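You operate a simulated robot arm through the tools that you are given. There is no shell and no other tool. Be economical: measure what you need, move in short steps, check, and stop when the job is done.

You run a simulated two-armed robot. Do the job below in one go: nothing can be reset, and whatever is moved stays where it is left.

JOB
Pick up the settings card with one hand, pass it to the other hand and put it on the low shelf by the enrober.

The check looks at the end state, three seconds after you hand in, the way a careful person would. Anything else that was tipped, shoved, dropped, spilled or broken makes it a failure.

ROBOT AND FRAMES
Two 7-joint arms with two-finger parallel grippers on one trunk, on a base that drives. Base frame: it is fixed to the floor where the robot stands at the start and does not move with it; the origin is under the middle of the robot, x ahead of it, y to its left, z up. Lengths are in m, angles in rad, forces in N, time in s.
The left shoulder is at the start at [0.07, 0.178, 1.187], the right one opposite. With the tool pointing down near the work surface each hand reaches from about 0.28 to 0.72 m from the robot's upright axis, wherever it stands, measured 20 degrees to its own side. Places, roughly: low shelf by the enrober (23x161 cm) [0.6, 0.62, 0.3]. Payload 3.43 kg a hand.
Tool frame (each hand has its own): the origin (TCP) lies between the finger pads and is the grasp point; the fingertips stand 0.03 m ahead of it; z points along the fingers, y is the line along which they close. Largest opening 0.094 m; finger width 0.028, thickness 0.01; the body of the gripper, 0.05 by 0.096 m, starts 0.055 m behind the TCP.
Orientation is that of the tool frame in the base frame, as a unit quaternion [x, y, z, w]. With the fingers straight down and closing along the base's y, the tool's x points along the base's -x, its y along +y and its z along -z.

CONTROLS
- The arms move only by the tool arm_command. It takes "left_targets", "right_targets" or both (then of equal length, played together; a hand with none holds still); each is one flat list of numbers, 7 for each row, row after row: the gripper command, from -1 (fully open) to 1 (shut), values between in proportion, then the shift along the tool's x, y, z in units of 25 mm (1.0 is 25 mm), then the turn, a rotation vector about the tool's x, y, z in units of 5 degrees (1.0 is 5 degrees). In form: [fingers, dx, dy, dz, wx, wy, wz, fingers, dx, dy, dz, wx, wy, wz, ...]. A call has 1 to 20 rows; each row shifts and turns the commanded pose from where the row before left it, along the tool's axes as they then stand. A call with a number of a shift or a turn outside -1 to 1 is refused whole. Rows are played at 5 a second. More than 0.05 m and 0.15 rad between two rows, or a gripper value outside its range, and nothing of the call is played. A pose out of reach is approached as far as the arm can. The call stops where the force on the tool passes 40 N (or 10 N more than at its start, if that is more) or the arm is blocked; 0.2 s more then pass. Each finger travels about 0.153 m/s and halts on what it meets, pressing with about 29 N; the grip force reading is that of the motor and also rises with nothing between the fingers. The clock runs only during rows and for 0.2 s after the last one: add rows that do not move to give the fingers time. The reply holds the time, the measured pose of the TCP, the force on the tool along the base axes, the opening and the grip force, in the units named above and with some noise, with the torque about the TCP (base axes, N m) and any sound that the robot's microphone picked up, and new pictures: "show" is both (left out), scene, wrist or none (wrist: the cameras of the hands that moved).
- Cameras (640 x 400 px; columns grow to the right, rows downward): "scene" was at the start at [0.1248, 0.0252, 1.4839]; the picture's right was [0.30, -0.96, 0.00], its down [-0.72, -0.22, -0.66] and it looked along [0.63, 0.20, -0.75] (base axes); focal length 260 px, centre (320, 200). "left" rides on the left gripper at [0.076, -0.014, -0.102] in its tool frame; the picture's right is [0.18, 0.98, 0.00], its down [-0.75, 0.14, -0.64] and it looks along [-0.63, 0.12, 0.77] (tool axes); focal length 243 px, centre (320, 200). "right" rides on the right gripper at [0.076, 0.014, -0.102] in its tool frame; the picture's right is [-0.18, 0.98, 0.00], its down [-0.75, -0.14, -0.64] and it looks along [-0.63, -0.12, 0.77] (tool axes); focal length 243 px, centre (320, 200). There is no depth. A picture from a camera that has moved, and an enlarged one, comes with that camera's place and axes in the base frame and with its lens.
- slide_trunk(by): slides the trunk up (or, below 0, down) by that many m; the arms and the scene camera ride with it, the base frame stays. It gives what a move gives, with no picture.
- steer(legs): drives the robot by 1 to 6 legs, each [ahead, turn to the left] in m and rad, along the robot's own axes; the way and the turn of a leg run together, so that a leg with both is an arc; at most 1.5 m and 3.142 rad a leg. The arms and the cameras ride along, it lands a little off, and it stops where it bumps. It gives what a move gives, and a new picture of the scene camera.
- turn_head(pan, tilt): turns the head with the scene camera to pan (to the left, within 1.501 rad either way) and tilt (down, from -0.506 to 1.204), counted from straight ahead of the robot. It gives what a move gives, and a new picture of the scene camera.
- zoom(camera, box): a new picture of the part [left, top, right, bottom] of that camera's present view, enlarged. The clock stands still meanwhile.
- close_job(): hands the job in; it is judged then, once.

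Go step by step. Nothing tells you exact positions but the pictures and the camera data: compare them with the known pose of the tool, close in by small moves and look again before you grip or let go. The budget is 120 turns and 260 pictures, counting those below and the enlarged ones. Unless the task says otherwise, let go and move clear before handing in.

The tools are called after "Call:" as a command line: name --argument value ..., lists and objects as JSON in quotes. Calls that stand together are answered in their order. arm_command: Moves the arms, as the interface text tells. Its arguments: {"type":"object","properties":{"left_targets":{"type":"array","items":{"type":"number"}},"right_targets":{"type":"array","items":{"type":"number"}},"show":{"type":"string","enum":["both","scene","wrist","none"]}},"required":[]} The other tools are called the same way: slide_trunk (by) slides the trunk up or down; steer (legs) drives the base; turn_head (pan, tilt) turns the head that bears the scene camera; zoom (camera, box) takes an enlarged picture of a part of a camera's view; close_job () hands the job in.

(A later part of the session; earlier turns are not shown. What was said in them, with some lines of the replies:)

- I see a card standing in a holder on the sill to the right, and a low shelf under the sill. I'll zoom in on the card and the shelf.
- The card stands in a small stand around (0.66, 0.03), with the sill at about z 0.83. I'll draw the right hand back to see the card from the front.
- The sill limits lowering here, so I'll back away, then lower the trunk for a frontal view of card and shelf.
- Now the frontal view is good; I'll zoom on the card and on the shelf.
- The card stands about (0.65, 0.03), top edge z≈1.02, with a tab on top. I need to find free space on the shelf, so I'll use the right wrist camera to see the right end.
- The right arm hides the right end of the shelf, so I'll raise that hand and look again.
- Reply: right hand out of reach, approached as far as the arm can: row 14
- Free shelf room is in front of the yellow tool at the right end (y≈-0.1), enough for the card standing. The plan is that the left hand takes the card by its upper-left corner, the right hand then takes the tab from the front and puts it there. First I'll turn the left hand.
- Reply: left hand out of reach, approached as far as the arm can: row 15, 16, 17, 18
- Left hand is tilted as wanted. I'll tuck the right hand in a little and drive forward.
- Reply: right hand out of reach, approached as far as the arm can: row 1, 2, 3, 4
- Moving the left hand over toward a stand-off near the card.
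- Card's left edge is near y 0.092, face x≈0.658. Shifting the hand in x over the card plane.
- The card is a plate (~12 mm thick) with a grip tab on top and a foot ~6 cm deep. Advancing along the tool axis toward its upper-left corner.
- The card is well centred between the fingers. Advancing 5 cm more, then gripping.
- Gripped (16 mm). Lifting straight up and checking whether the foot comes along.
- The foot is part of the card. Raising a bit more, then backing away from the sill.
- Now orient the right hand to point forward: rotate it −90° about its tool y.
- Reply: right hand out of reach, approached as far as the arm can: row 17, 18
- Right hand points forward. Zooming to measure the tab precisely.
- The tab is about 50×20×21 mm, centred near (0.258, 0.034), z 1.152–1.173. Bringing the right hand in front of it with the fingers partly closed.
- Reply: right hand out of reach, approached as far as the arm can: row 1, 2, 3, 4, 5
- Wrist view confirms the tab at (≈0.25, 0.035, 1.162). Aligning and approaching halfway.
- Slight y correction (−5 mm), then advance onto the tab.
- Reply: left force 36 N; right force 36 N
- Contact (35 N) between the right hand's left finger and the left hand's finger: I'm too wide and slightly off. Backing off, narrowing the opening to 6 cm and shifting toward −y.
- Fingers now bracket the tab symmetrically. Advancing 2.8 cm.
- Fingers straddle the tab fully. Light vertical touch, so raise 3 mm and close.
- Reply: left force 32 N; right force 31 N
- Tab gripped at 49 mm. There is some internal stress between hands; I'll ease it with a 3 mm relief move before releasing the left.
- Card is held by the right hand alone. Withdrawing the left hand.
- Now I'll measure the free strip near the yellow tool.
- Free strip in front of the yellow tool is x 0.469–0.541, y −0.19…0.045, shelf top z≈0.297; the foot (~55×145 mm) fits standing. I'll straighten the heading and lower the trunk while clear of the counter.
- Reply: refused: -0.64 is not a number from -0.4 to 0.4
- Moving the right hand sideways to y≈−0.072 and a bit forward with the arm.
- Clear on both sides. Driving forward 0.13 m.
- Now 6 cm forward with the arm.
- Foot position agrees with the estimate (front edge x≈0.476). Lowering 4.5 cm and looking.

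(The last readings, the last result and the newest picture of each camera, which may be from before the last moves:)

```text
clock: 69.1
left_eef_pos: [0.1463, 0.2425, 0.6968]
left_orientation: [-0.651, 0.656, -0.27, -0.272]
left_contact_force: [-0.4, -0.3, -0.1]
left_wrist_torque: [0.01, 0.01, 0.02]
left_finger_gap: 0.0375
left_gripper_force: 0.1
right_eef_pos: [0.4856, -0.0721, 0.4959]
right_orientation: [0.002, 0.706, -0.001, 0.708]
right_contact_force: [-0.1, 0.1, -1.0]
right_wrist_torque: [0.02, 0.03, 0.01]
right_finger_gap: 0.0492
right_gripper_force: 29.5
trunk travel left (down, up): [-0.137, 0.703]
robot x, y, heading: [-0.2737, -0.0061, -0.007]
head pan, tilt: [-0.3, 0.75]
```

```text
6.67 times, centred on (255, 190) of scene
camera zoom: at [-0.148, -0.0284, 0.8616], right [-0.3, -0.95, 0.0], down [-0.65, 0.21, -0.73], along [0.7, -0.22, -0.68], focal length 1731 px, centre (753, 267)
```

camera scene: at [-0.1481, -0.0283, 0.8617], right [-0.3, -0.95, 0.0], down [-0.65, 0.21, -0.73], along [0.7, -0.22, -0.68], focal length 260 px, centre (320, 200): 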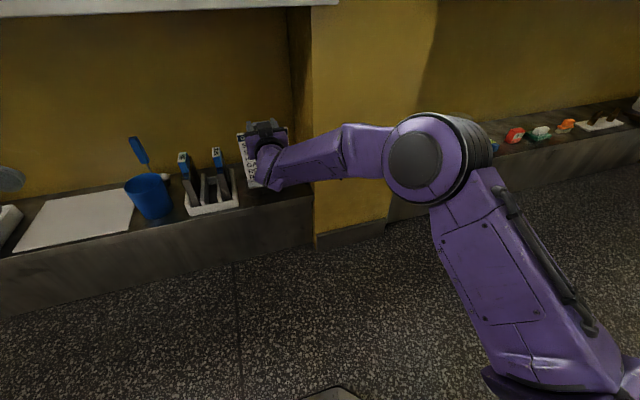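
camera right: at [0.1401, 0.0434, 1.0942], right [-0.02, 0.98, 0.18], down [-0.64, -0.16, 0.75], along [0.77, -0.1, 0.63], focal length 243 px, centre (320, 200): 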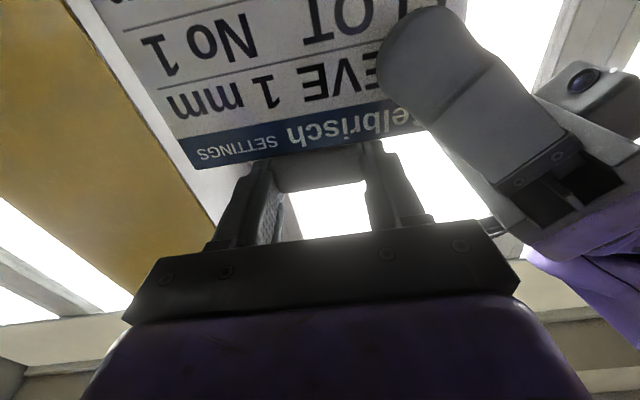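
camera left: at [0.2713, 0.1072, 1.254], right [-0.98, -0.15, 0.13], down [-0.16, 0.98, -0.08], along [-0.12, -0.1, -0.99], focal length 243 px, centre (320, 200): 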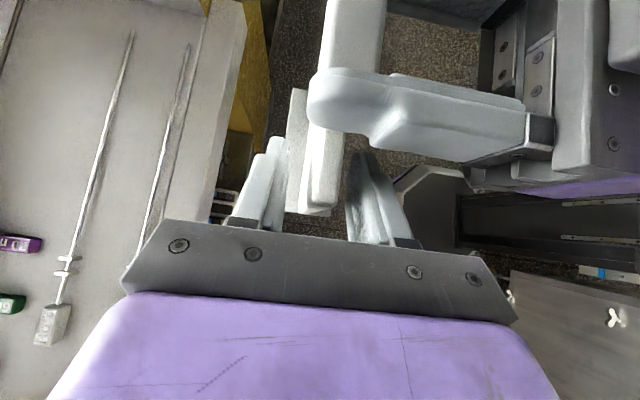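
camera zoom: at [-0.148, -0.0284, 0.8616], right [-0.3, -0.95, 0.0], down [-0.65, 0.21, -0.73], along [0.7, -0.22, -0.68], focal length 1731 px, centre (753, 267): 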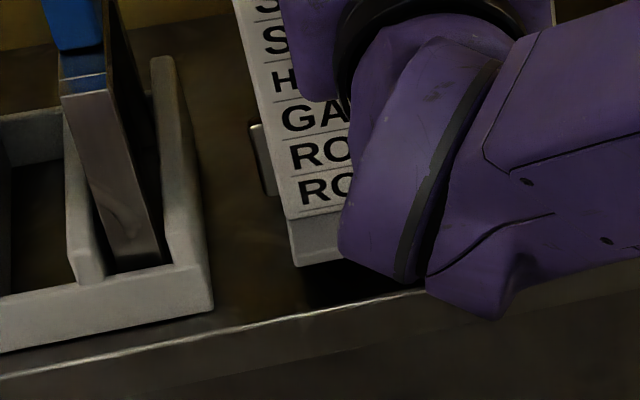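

Foot front ≈0.474, shelf edge ≈0.462, tool block ≈0.54: it fits. Lowering in small steps until contact.

Call:
arm_command --right_targets '[1, 0.25, 0, 0, 0, 0, 0, 1, 0.15, 0, 0, 0, 0, 0, 1, 0, 0, 0, 0, 0, 0]' --show "none"

Call:
zoom --camera "scene" --box '[225, 160, 285, 220]'

```text
clock: 69.9
left_eef_pos: [0.1461, 0.2445, 0.6971]
left_orientation: [-0.65, 0.656, -0.27, -0.272]
left_contact_force: [-0.3, 0.9, -1.2]
left_wrist_torque: [0.03, 0.02, -0.02]
left_finger_gap: 0.0375
left_gripper_force: 0.0
right_eef_pos: [0.4862, -0.0729, 0.4857]
right_orientation: [0.003, 0.707, -0.002, 0.707]
right_contact_force: [-1.6, 0.4, -1.7]
right_wrist_torque: [0.1, 0.2, 0.01]
right_finger_gap: 0.0495
right_gripper_force: 29.1
trunk travel left (down, up): [-0.137, 0.703]
robot x, y, heading: [-0.2729, -0.0049, -0.006]
head pan, tilt: [-0.3, 0.75]
```

```text
6.67 times, centred on (255, 190) of scene
camera zoom: at [-0.1481, -0.0283, 0.8616], right [-0.3, -0.95, 0.0], down [-0.65, 0.21, -0.73], along [0.7, -0.22, -0.68], focal length 1731 px, centre (753, 267)
```

zoom: 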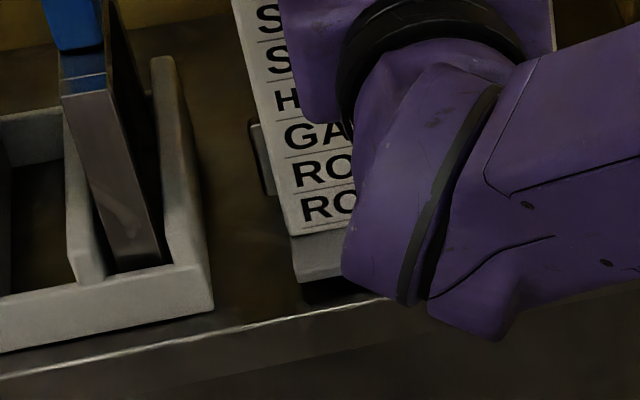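

Call:
arm_command --right_targets '[1, 0, 0, 0, 0, 0, 0, 1, 0, 0, 0, 0, 0, 0]' --show "none"

Call:
turn_head --pan -0.6 --tilt 0.7

```text
clock: 70.5
left_eef_pos: [0.1456, 0.2443, 0.6952]
left_orientation: [-0.651, 0.655, -0.27, -0.272]
left_contact_force: [0.5, 0.3, 0.1]
left_wrist_torque: [-0.04, 0.02, 0.01]
left_finger_gap: 0.0375
left_gripper_force: 0.2
right_eef_pos: [0.4865, -0.0727, 0.4857]
right_orientation: [0.002, 0.707, -0.001, 0.707]
right_contact_force: [-1.5, 0.4, -1.7]
right_wrist_torque: [0.06, 0.21, -0.01]
right_finger_gap: 0.0491
right_gripper_force: 29.0
trunk travel left (down, up): [-0.137, 0.703]
robot x, y, heading: [-0.2796, -0.0015, -0.009]
head pan, tilt: [-0.3, 0.75]
```

```text
clock: 71.3
left_eef_pos: [0.1462, 0.2445, 0.6963]
left_orientation: [-0.651, 0.655, -0.27, -0.272]
left_contact_force: [-0.3, 0.3, 0.0]
left_wrist_torque: [0.0, -0.03, 0.03]
left_finger_gap: 0.0377
left_gripper_force: 0.2
right_eef_pos: [0.4853, -0.0719, 0.4854]
right_orientation: [0.002, 0.707, -0.002, 0.707]
right_contact_force: [-0.7, 1.4, -2.7]
right_wrist_torque: [0.04, 0.2, 0.03]
right_finger_gap: 0.0495
right_gripper_force: 29.3
trunk travel left (down, up): [-0.137, 0.703]
robot x, y, heading: [-0.2784, -0.0081, -0.003]
head pan, tilt: [-0.6, 0.7]
camera scene: at [-0.1573, -0.0517, 0.8659], right [-0.57, -0.82, 0.0], down [-0.53, 0.37, -0.76], along [0.63, -0.44, -0.64], focal length 260 px, centre (320, 200)
```

scene: 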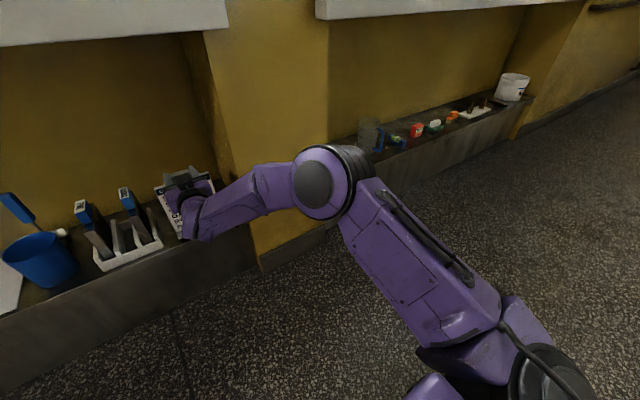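

A small persistent −x force suggests the foot's rear touches the yellow tool. Raising, shifting 7 mm back, and lowering again.

Call:
arm_command --right_targets '[1, -0.4, 0, 0, 0, 0, 0, 1, 0, 0, 0, 0, 0, 0]' --show "none"

Call:
arm_command --right_targets '[1, 0, 0, -0.28, 0, 0, 0, 1, 0.2, 0, 0, 0, 0, 0, 1, 0.2, 0, 0, 0, 0, 0, 1, 0, 0, 0, 0, 0, 0]' --show "none"

Call:
turn_head --pan -0.3 --tilt 0.75

Call:
zoom --camera "scene" --box '[225, 160, 285, 220]'

```text
clock: 71.9
left_eef_pos: [0.1455, 0.2435, 0.6958]
left_orientation: [-0.651, 0.655, -0.27, -0.271]
left_contact_force: [0.3, 0.5, 0.7]
left_wrist_torque: [-0.03, -0.01, 0.02]
left_finger_gap: 0.0377
left_gripper_force: 0.1
right_eef_pos: [0.4868, -0.0721, 0.496]
right_orientation: [0.002, 0.707, -0.002, 0.708]
right_contact_force: [-0.3, -0.2, -2.5]
right_wrist_torque: [0.01, 0.07, -0.01]
right_finger_gap: 0.0494
right_gripper_force: 28.9
trunk travel left (down, up): [-0.137, 0.703]
robot x, y, heading: [-0.2773, -0.0015, -0.012]
head pan, tilt: [-0.6, 0.7]
```

```text
clock: 72.9
left_eef_pos: [0.1455, 0.2436, 0.6956]
left_orientation: [-0.651, 0.656, -0.269, -0.272]
left_contact_force: [0.1, 0.6, 0.1]
left_wrist_torque: [0.02, 0.01, 0.0]
left_finger_gap: 0.0374
left_gripper_force: 0.0
right_eef_pos: [0.4803, -0.0728, 0.4856]
right_orientation: [0.002, 0.707, -0.002, 0.707]
right_contact_force: [0.1, 0.0, -1.3]
right_wrist_torque: [0.03, 0.0, 0.01]
right_finger_gap: 0.0495
right_gripper_force: 29.6
trunk travel left (down, up): [-0.137, 0.703]
robot x, y, heading: [-0.275, -0.0054, -0.011]
head pan, tilt: [-0.6, 0.7]
```

```text
clock: 73.7
left_eef_pos: [0.1454, 0.2433, 0.6967]
left_orientation: [-0.651, 0.656, -0.27, -0.271]
left_contact_force: [0.8, 0.0, 0.2]
left_wrist_torque: [-0.02, 0.0, 0.02]
left_finger_gap: 0.0378
left_gripper_force: 0.1
right_eef_pos: [0.4796, -0.0725, 0.4858]
right_orientation: [0.003, 0.706, -0.002, 0.708]
right_contact_force: [0.3, -0.1, -1.7]
right_wrist_torque: [-0.02, 0.01, -0.01]
right_finger_gap: 0.0495
right_gripper_force: 28.4
trunk travel left (down, up): [-0.137, 0.703]
robot x, y, heading: [-0.2783, -0.0035, -0.008]
head pan, tilt: [-0.3, 0.75]
camera scene: at [-0.1481, -0.0284, 0.8617], right [-0.3, -0.95, 0.0], down [-0.65, 0.21, -0.73], along [0.7, -0.22, -0.68], focal length 260 px, centre (320, 200)
```

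scene: 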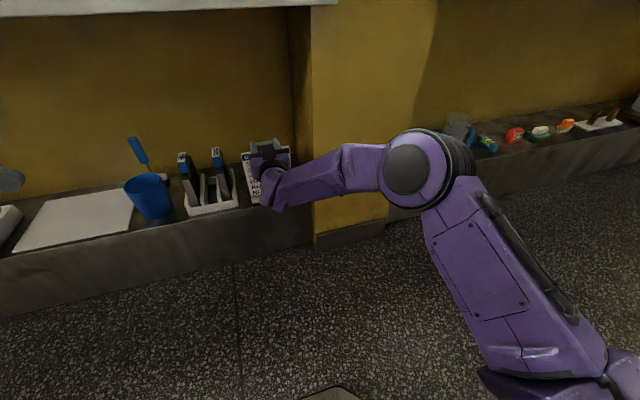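

```text
6.67 times, centred on (255, 190) of scene
camera zoom: at [-0.1481, -0.0284, 0.8617], right [-0.3, -0.95, 0.0], down [-0.65, 0.21, -0.73], along [0.7, -0.22, -0.68], focal length 1731 px, centre (753, 267)
```

zoom: 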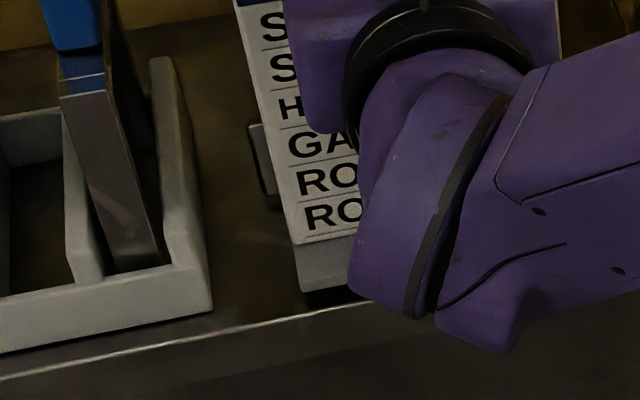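

Contact is gone and the tool hasn't moved. Continuing down in small steps.

Call:
arm_command --right_targets '[1, 0.2, 0, 0, 0, 0, 0, 1, 0, 0, 0, 0, 0, 0]' --show "none"

```text
clock: 74.3
left_eef_pos: [0.1462, 0.2432, 0.6968]
left_orientation: [-0.651, 0.656, -0.27, -0.271]
left_contact_force: [-0.3, 0.6, 0.2]
left_wrist_torque: [0.02, 0.02, -0.03]
left_finger_gap: 0.0377
left_gripper_force: 0.1
right_eef_pos: [0.4799, -0.0734, 0.4796]
right_orientation: [0.003, 0.706, -0.001, 0.708]
right_contact_force: [-0.9, -0.6, -1.0]
right_wrist_torque: [0.0, 0.05, -0.04]
right_finger_gap: 0.0493
right_gripper_force: 29.2
trunk travel left (down, up): [-0.137, 0.703]
robot x, y, heading: [-0.2763, -0.0047, -0.005]
head pan, tilt: [-0.3, 0.75]
```

Call:
arm_command --right_targets '[1, 0.12, 0, 0, 0, 0, 0, 1, 0, 0, 0, 0, 0, 0]' --show "none"

```text
clock: 74.9
left_eef_pos: [0.1457, 0.2443, 0.6964]
left_orientation: [-0.651, 0.655, -0.271, -0.27]
left_contact_force: [-0.1, 0.2, -0.5]
left_wrist_torque: [-0.01, -0.01, 0.03]
left_finger_gap: 0.0376
left_gripper_force: 0.0
right_eef_pos: [0.4786, -0.0737, 0.4803]
right_orientation: [0.003, 0.706, -0.003, 0.709]
right_contact_force: [0.6, 0.7, 7.5]
right_wrist_torque: [0.02, 0.03, 0.05]
right_finger_gap: 0.0493
right_gripper_force: 29.1
trunk travel left (down, up): [-0.137, 0.703]
robot x, y, heading: [-0.2821, -0.0006, -0.008]
head pan, tilt: [-0.3, 0.75]
```

It has landed (≈9 N up, level). Check picture, then release.

Call:
zoom --camera "scene" --box '[225, 140, 305, 220]'

Call:
arm_command --right_targets '[1, -0.05, 0, 0, 0, 0, 0, 0.3, 0, 0, 0, 0, 0, 0, -0.1, 0, 0, 0, 0, 0, 0, -0.3, 0, 0, 0, 0, 0, 0, -0.4, 0, 0, 0, 0, 0, 0]' --show "wrist"

Call:
zoom --camera "scene" --box '[225, 140, 305, 220]'

```text
5.00 times, centred on (265, 180) of scene
camera zoom: at [-0.1492, -0.0282, 0.862], right [-0.3, -0.95, 0.0], down [-0.65, 0.21, -0.73], along [0.7, -0.22, -0.68], focal length 1298 px, centre (595, 300)
```

zoom: 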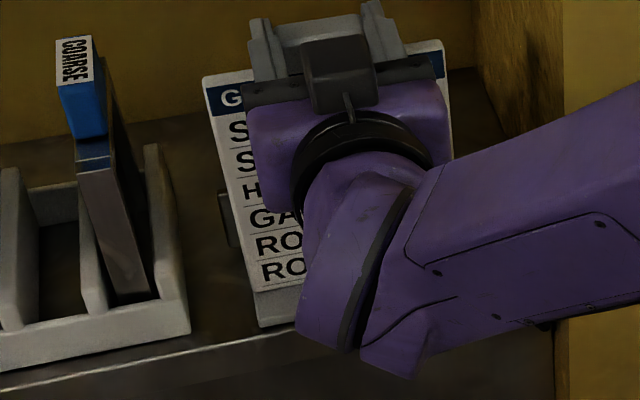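

```text
clock: 76.1
left_eef_pos: [0.1457, 0.2445, 0.696]
left_orientation: [-0.651, 0.656, -0.27, -0.27]
left_contact_force: [0.0, 0.3, -0.3]
left_wrist_torque: [-0.01, -0.06, -0.01]
left_finger_gap: 0.0376
left_gripper_force: 0.1
right_eef_pos: [0.4782, -0.0723, 0.4783]
right_orientation: [0.002, 0.707, -0.001, 0.707]
right_contact_force: [-0.2, -0.6, -0.3]
right_wrist_torque: [0.01, -0.01, 0.01]
right_finger_gap: 0.0657
right_gripper_force: 0.1
trunk travel left (down, up): [-0.137, 0.703]
robot x, y, heading: [-0.2778, -0.0034, -0.003]
head pan, tilt: [-0.3, 0.75]
camera right: at [0.3748, -0.0578, 0.4018], right [0.01, 0.98, 0.18], down [-0.64, -0.14, 0.75], along [0.77, -0.12, 0.63], focal length 243 px, centre (320, 200)
```

right: 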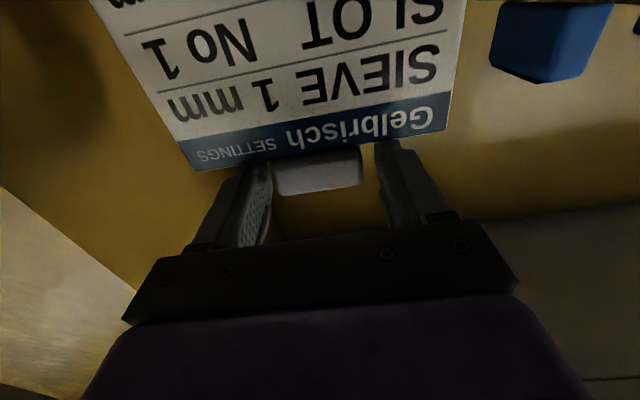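

```text
5.00 times, centred on (265, 180) of scene
camera zoom: at [-0.1484, -0.0283, 0.8617], right [-0.3, -0.95, 0.0], down [-0.65, 0.21, -0.73], along [0.7, -0.22, -0.68], focal length 1298 px, centre (595, 300)
```

zoom: 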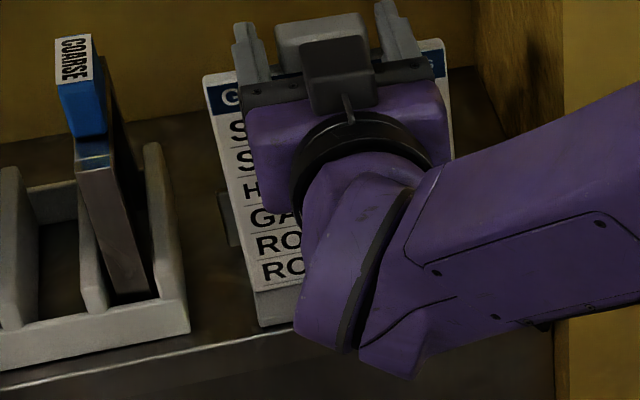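

The card stands by itself. Raising 3 mm and withdrawing straight back.

Call:
arm_command --right_targets '[-0.45, -0.12, 0, 0, 0, 0, 0, -0.45, 0, 0, -0.6, 0, 0, 0, -0.45, 0, 0, -0.8, 0, 0, 0, -0.45, 0, 0, -1, 0, 0, 0, -0.45, 0, 0, -1, 0, 0, 0, -0.45, 0, 0, -1, 0, 0, 0]' --show "scene"

Call:
steer --legs '[[-0.3, 0]]'

```text
clock: 77.5
left_eef_pos: [0.1458, 0.2438, 0.696]
left_orientation: [-0.651, 0.655, -0.271, -0.272]
left_contact_force: [-0.5, 0.5, 0.5]
left_wrist_torque: [0.01, -0.01, -0.01]
left_finger_gap: 0.0372
left_gripper_force: 0.1
right_eef_pos: [0.3672, -0.0722, 0.4831]
right_orientation: [0.002, 0.706, -0.001, 0.708]
right_contact_force: [0.4, -1.0, 0.1]
right_wrist_torque: [-0.02, 0.0, 0.03]
right_finger_gap: 0.0682
right_gripper_force: 0.1
trunk travel left (down, up): [-0.137, 0.703]
robot x, y, heading: [-0.2769, -0.0026, -0.003]
head pan, tilt: [-0.3, 0.75]
camera scene: at [-0.1483, -0.0284, 0.8617], right [-0.3, -0.95, 0.0], down [-0.65, 0.21, -0.73], along [0.7, -0.22, -0.68], focal length 260 px, centre (320, 200)
```

scene: 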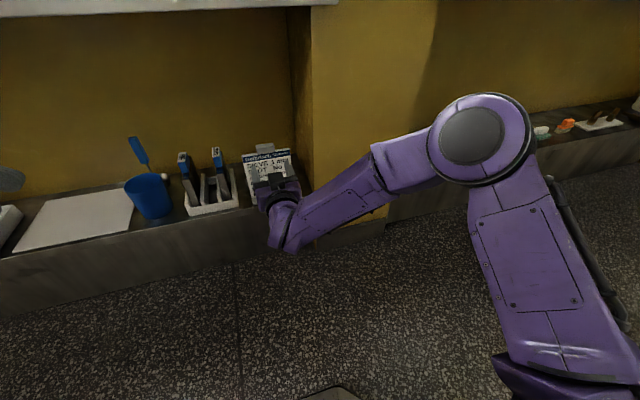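

```text
clock: 79.5
left_eef_pos: [-0.1496, 0.2448, 0.6967]
left_orientation: [-0.649, 0.658, -0.269, -0.272]
left_contact_force: [0.0, -0.3, 0.1]
left_wrist_torque: [0.02, 0.0, -0.03]
left_finger_gap: 0.0375
left_gripper_force: 0.0
right_eef_pos: [0.0707, -0.0716, 0.4835]
right_orientation: [0.004, 0.706, -0.003, 0.708]
right_contact_force: [-0.3, 0.5, 0.1]
right_wrist_torque: [0.0, 0.03, -0.02]
right_finger_gap: 0.0684
right_gripper_force: 0.2
trunk travel left (down, up): [-0.137, 0.703]
robot x, y, heading: [-0.5736, 0.0016, -0.008]
head pan, tilt: [-0.3, 0.75]
camera scene: at [-0.4451, -0.0262, 0.8617], right [-0.31, -0.95, 0.0], down [-0.65, 0.21, -0.73], along [0.7, -0.23, -0.68], focal length 260 px, centre (320, 200)
```

scene: 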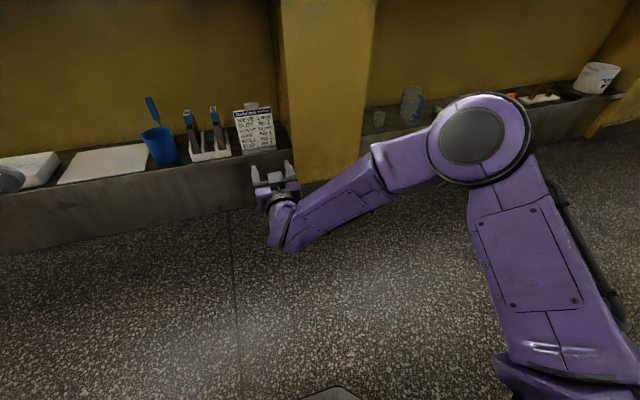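

Call:
zoom --camera "scene" --box '[200, 90, 300, 165]'

```text
5.33 times, centred on (250, 128) of scene
camera zoom: at [-0.4451, -0.0262, 0.8617], right [-0.31, -0.95, 0.0], down [-0.65, 0.21, -0.73], along [0.7, -0.23, -0.68], focal length 1385 px, centre (693, 587)
```

zoom: 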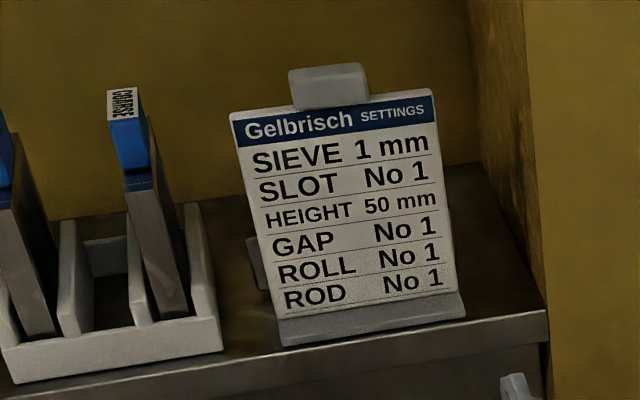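

The card stands upright on the low shelf, clear of the caddy and with its foot inside the edge. Both hands are clear, so I'm handing in.

Call:
close_job

```text
The job is handed in.
```

I picked up the settings card with the left hand, passed it to the right hand, and stood it upright on the low shelf by the enrober.

While I was lowering it, the card's foot appears to have pressed lightly (about 1–2 N) on the yellow tool behind it. I lifted the card, moved it 7 mm towards the front edge and set it down again. The part of the tool I could see had not moved, but the rest is hidden behind the card.
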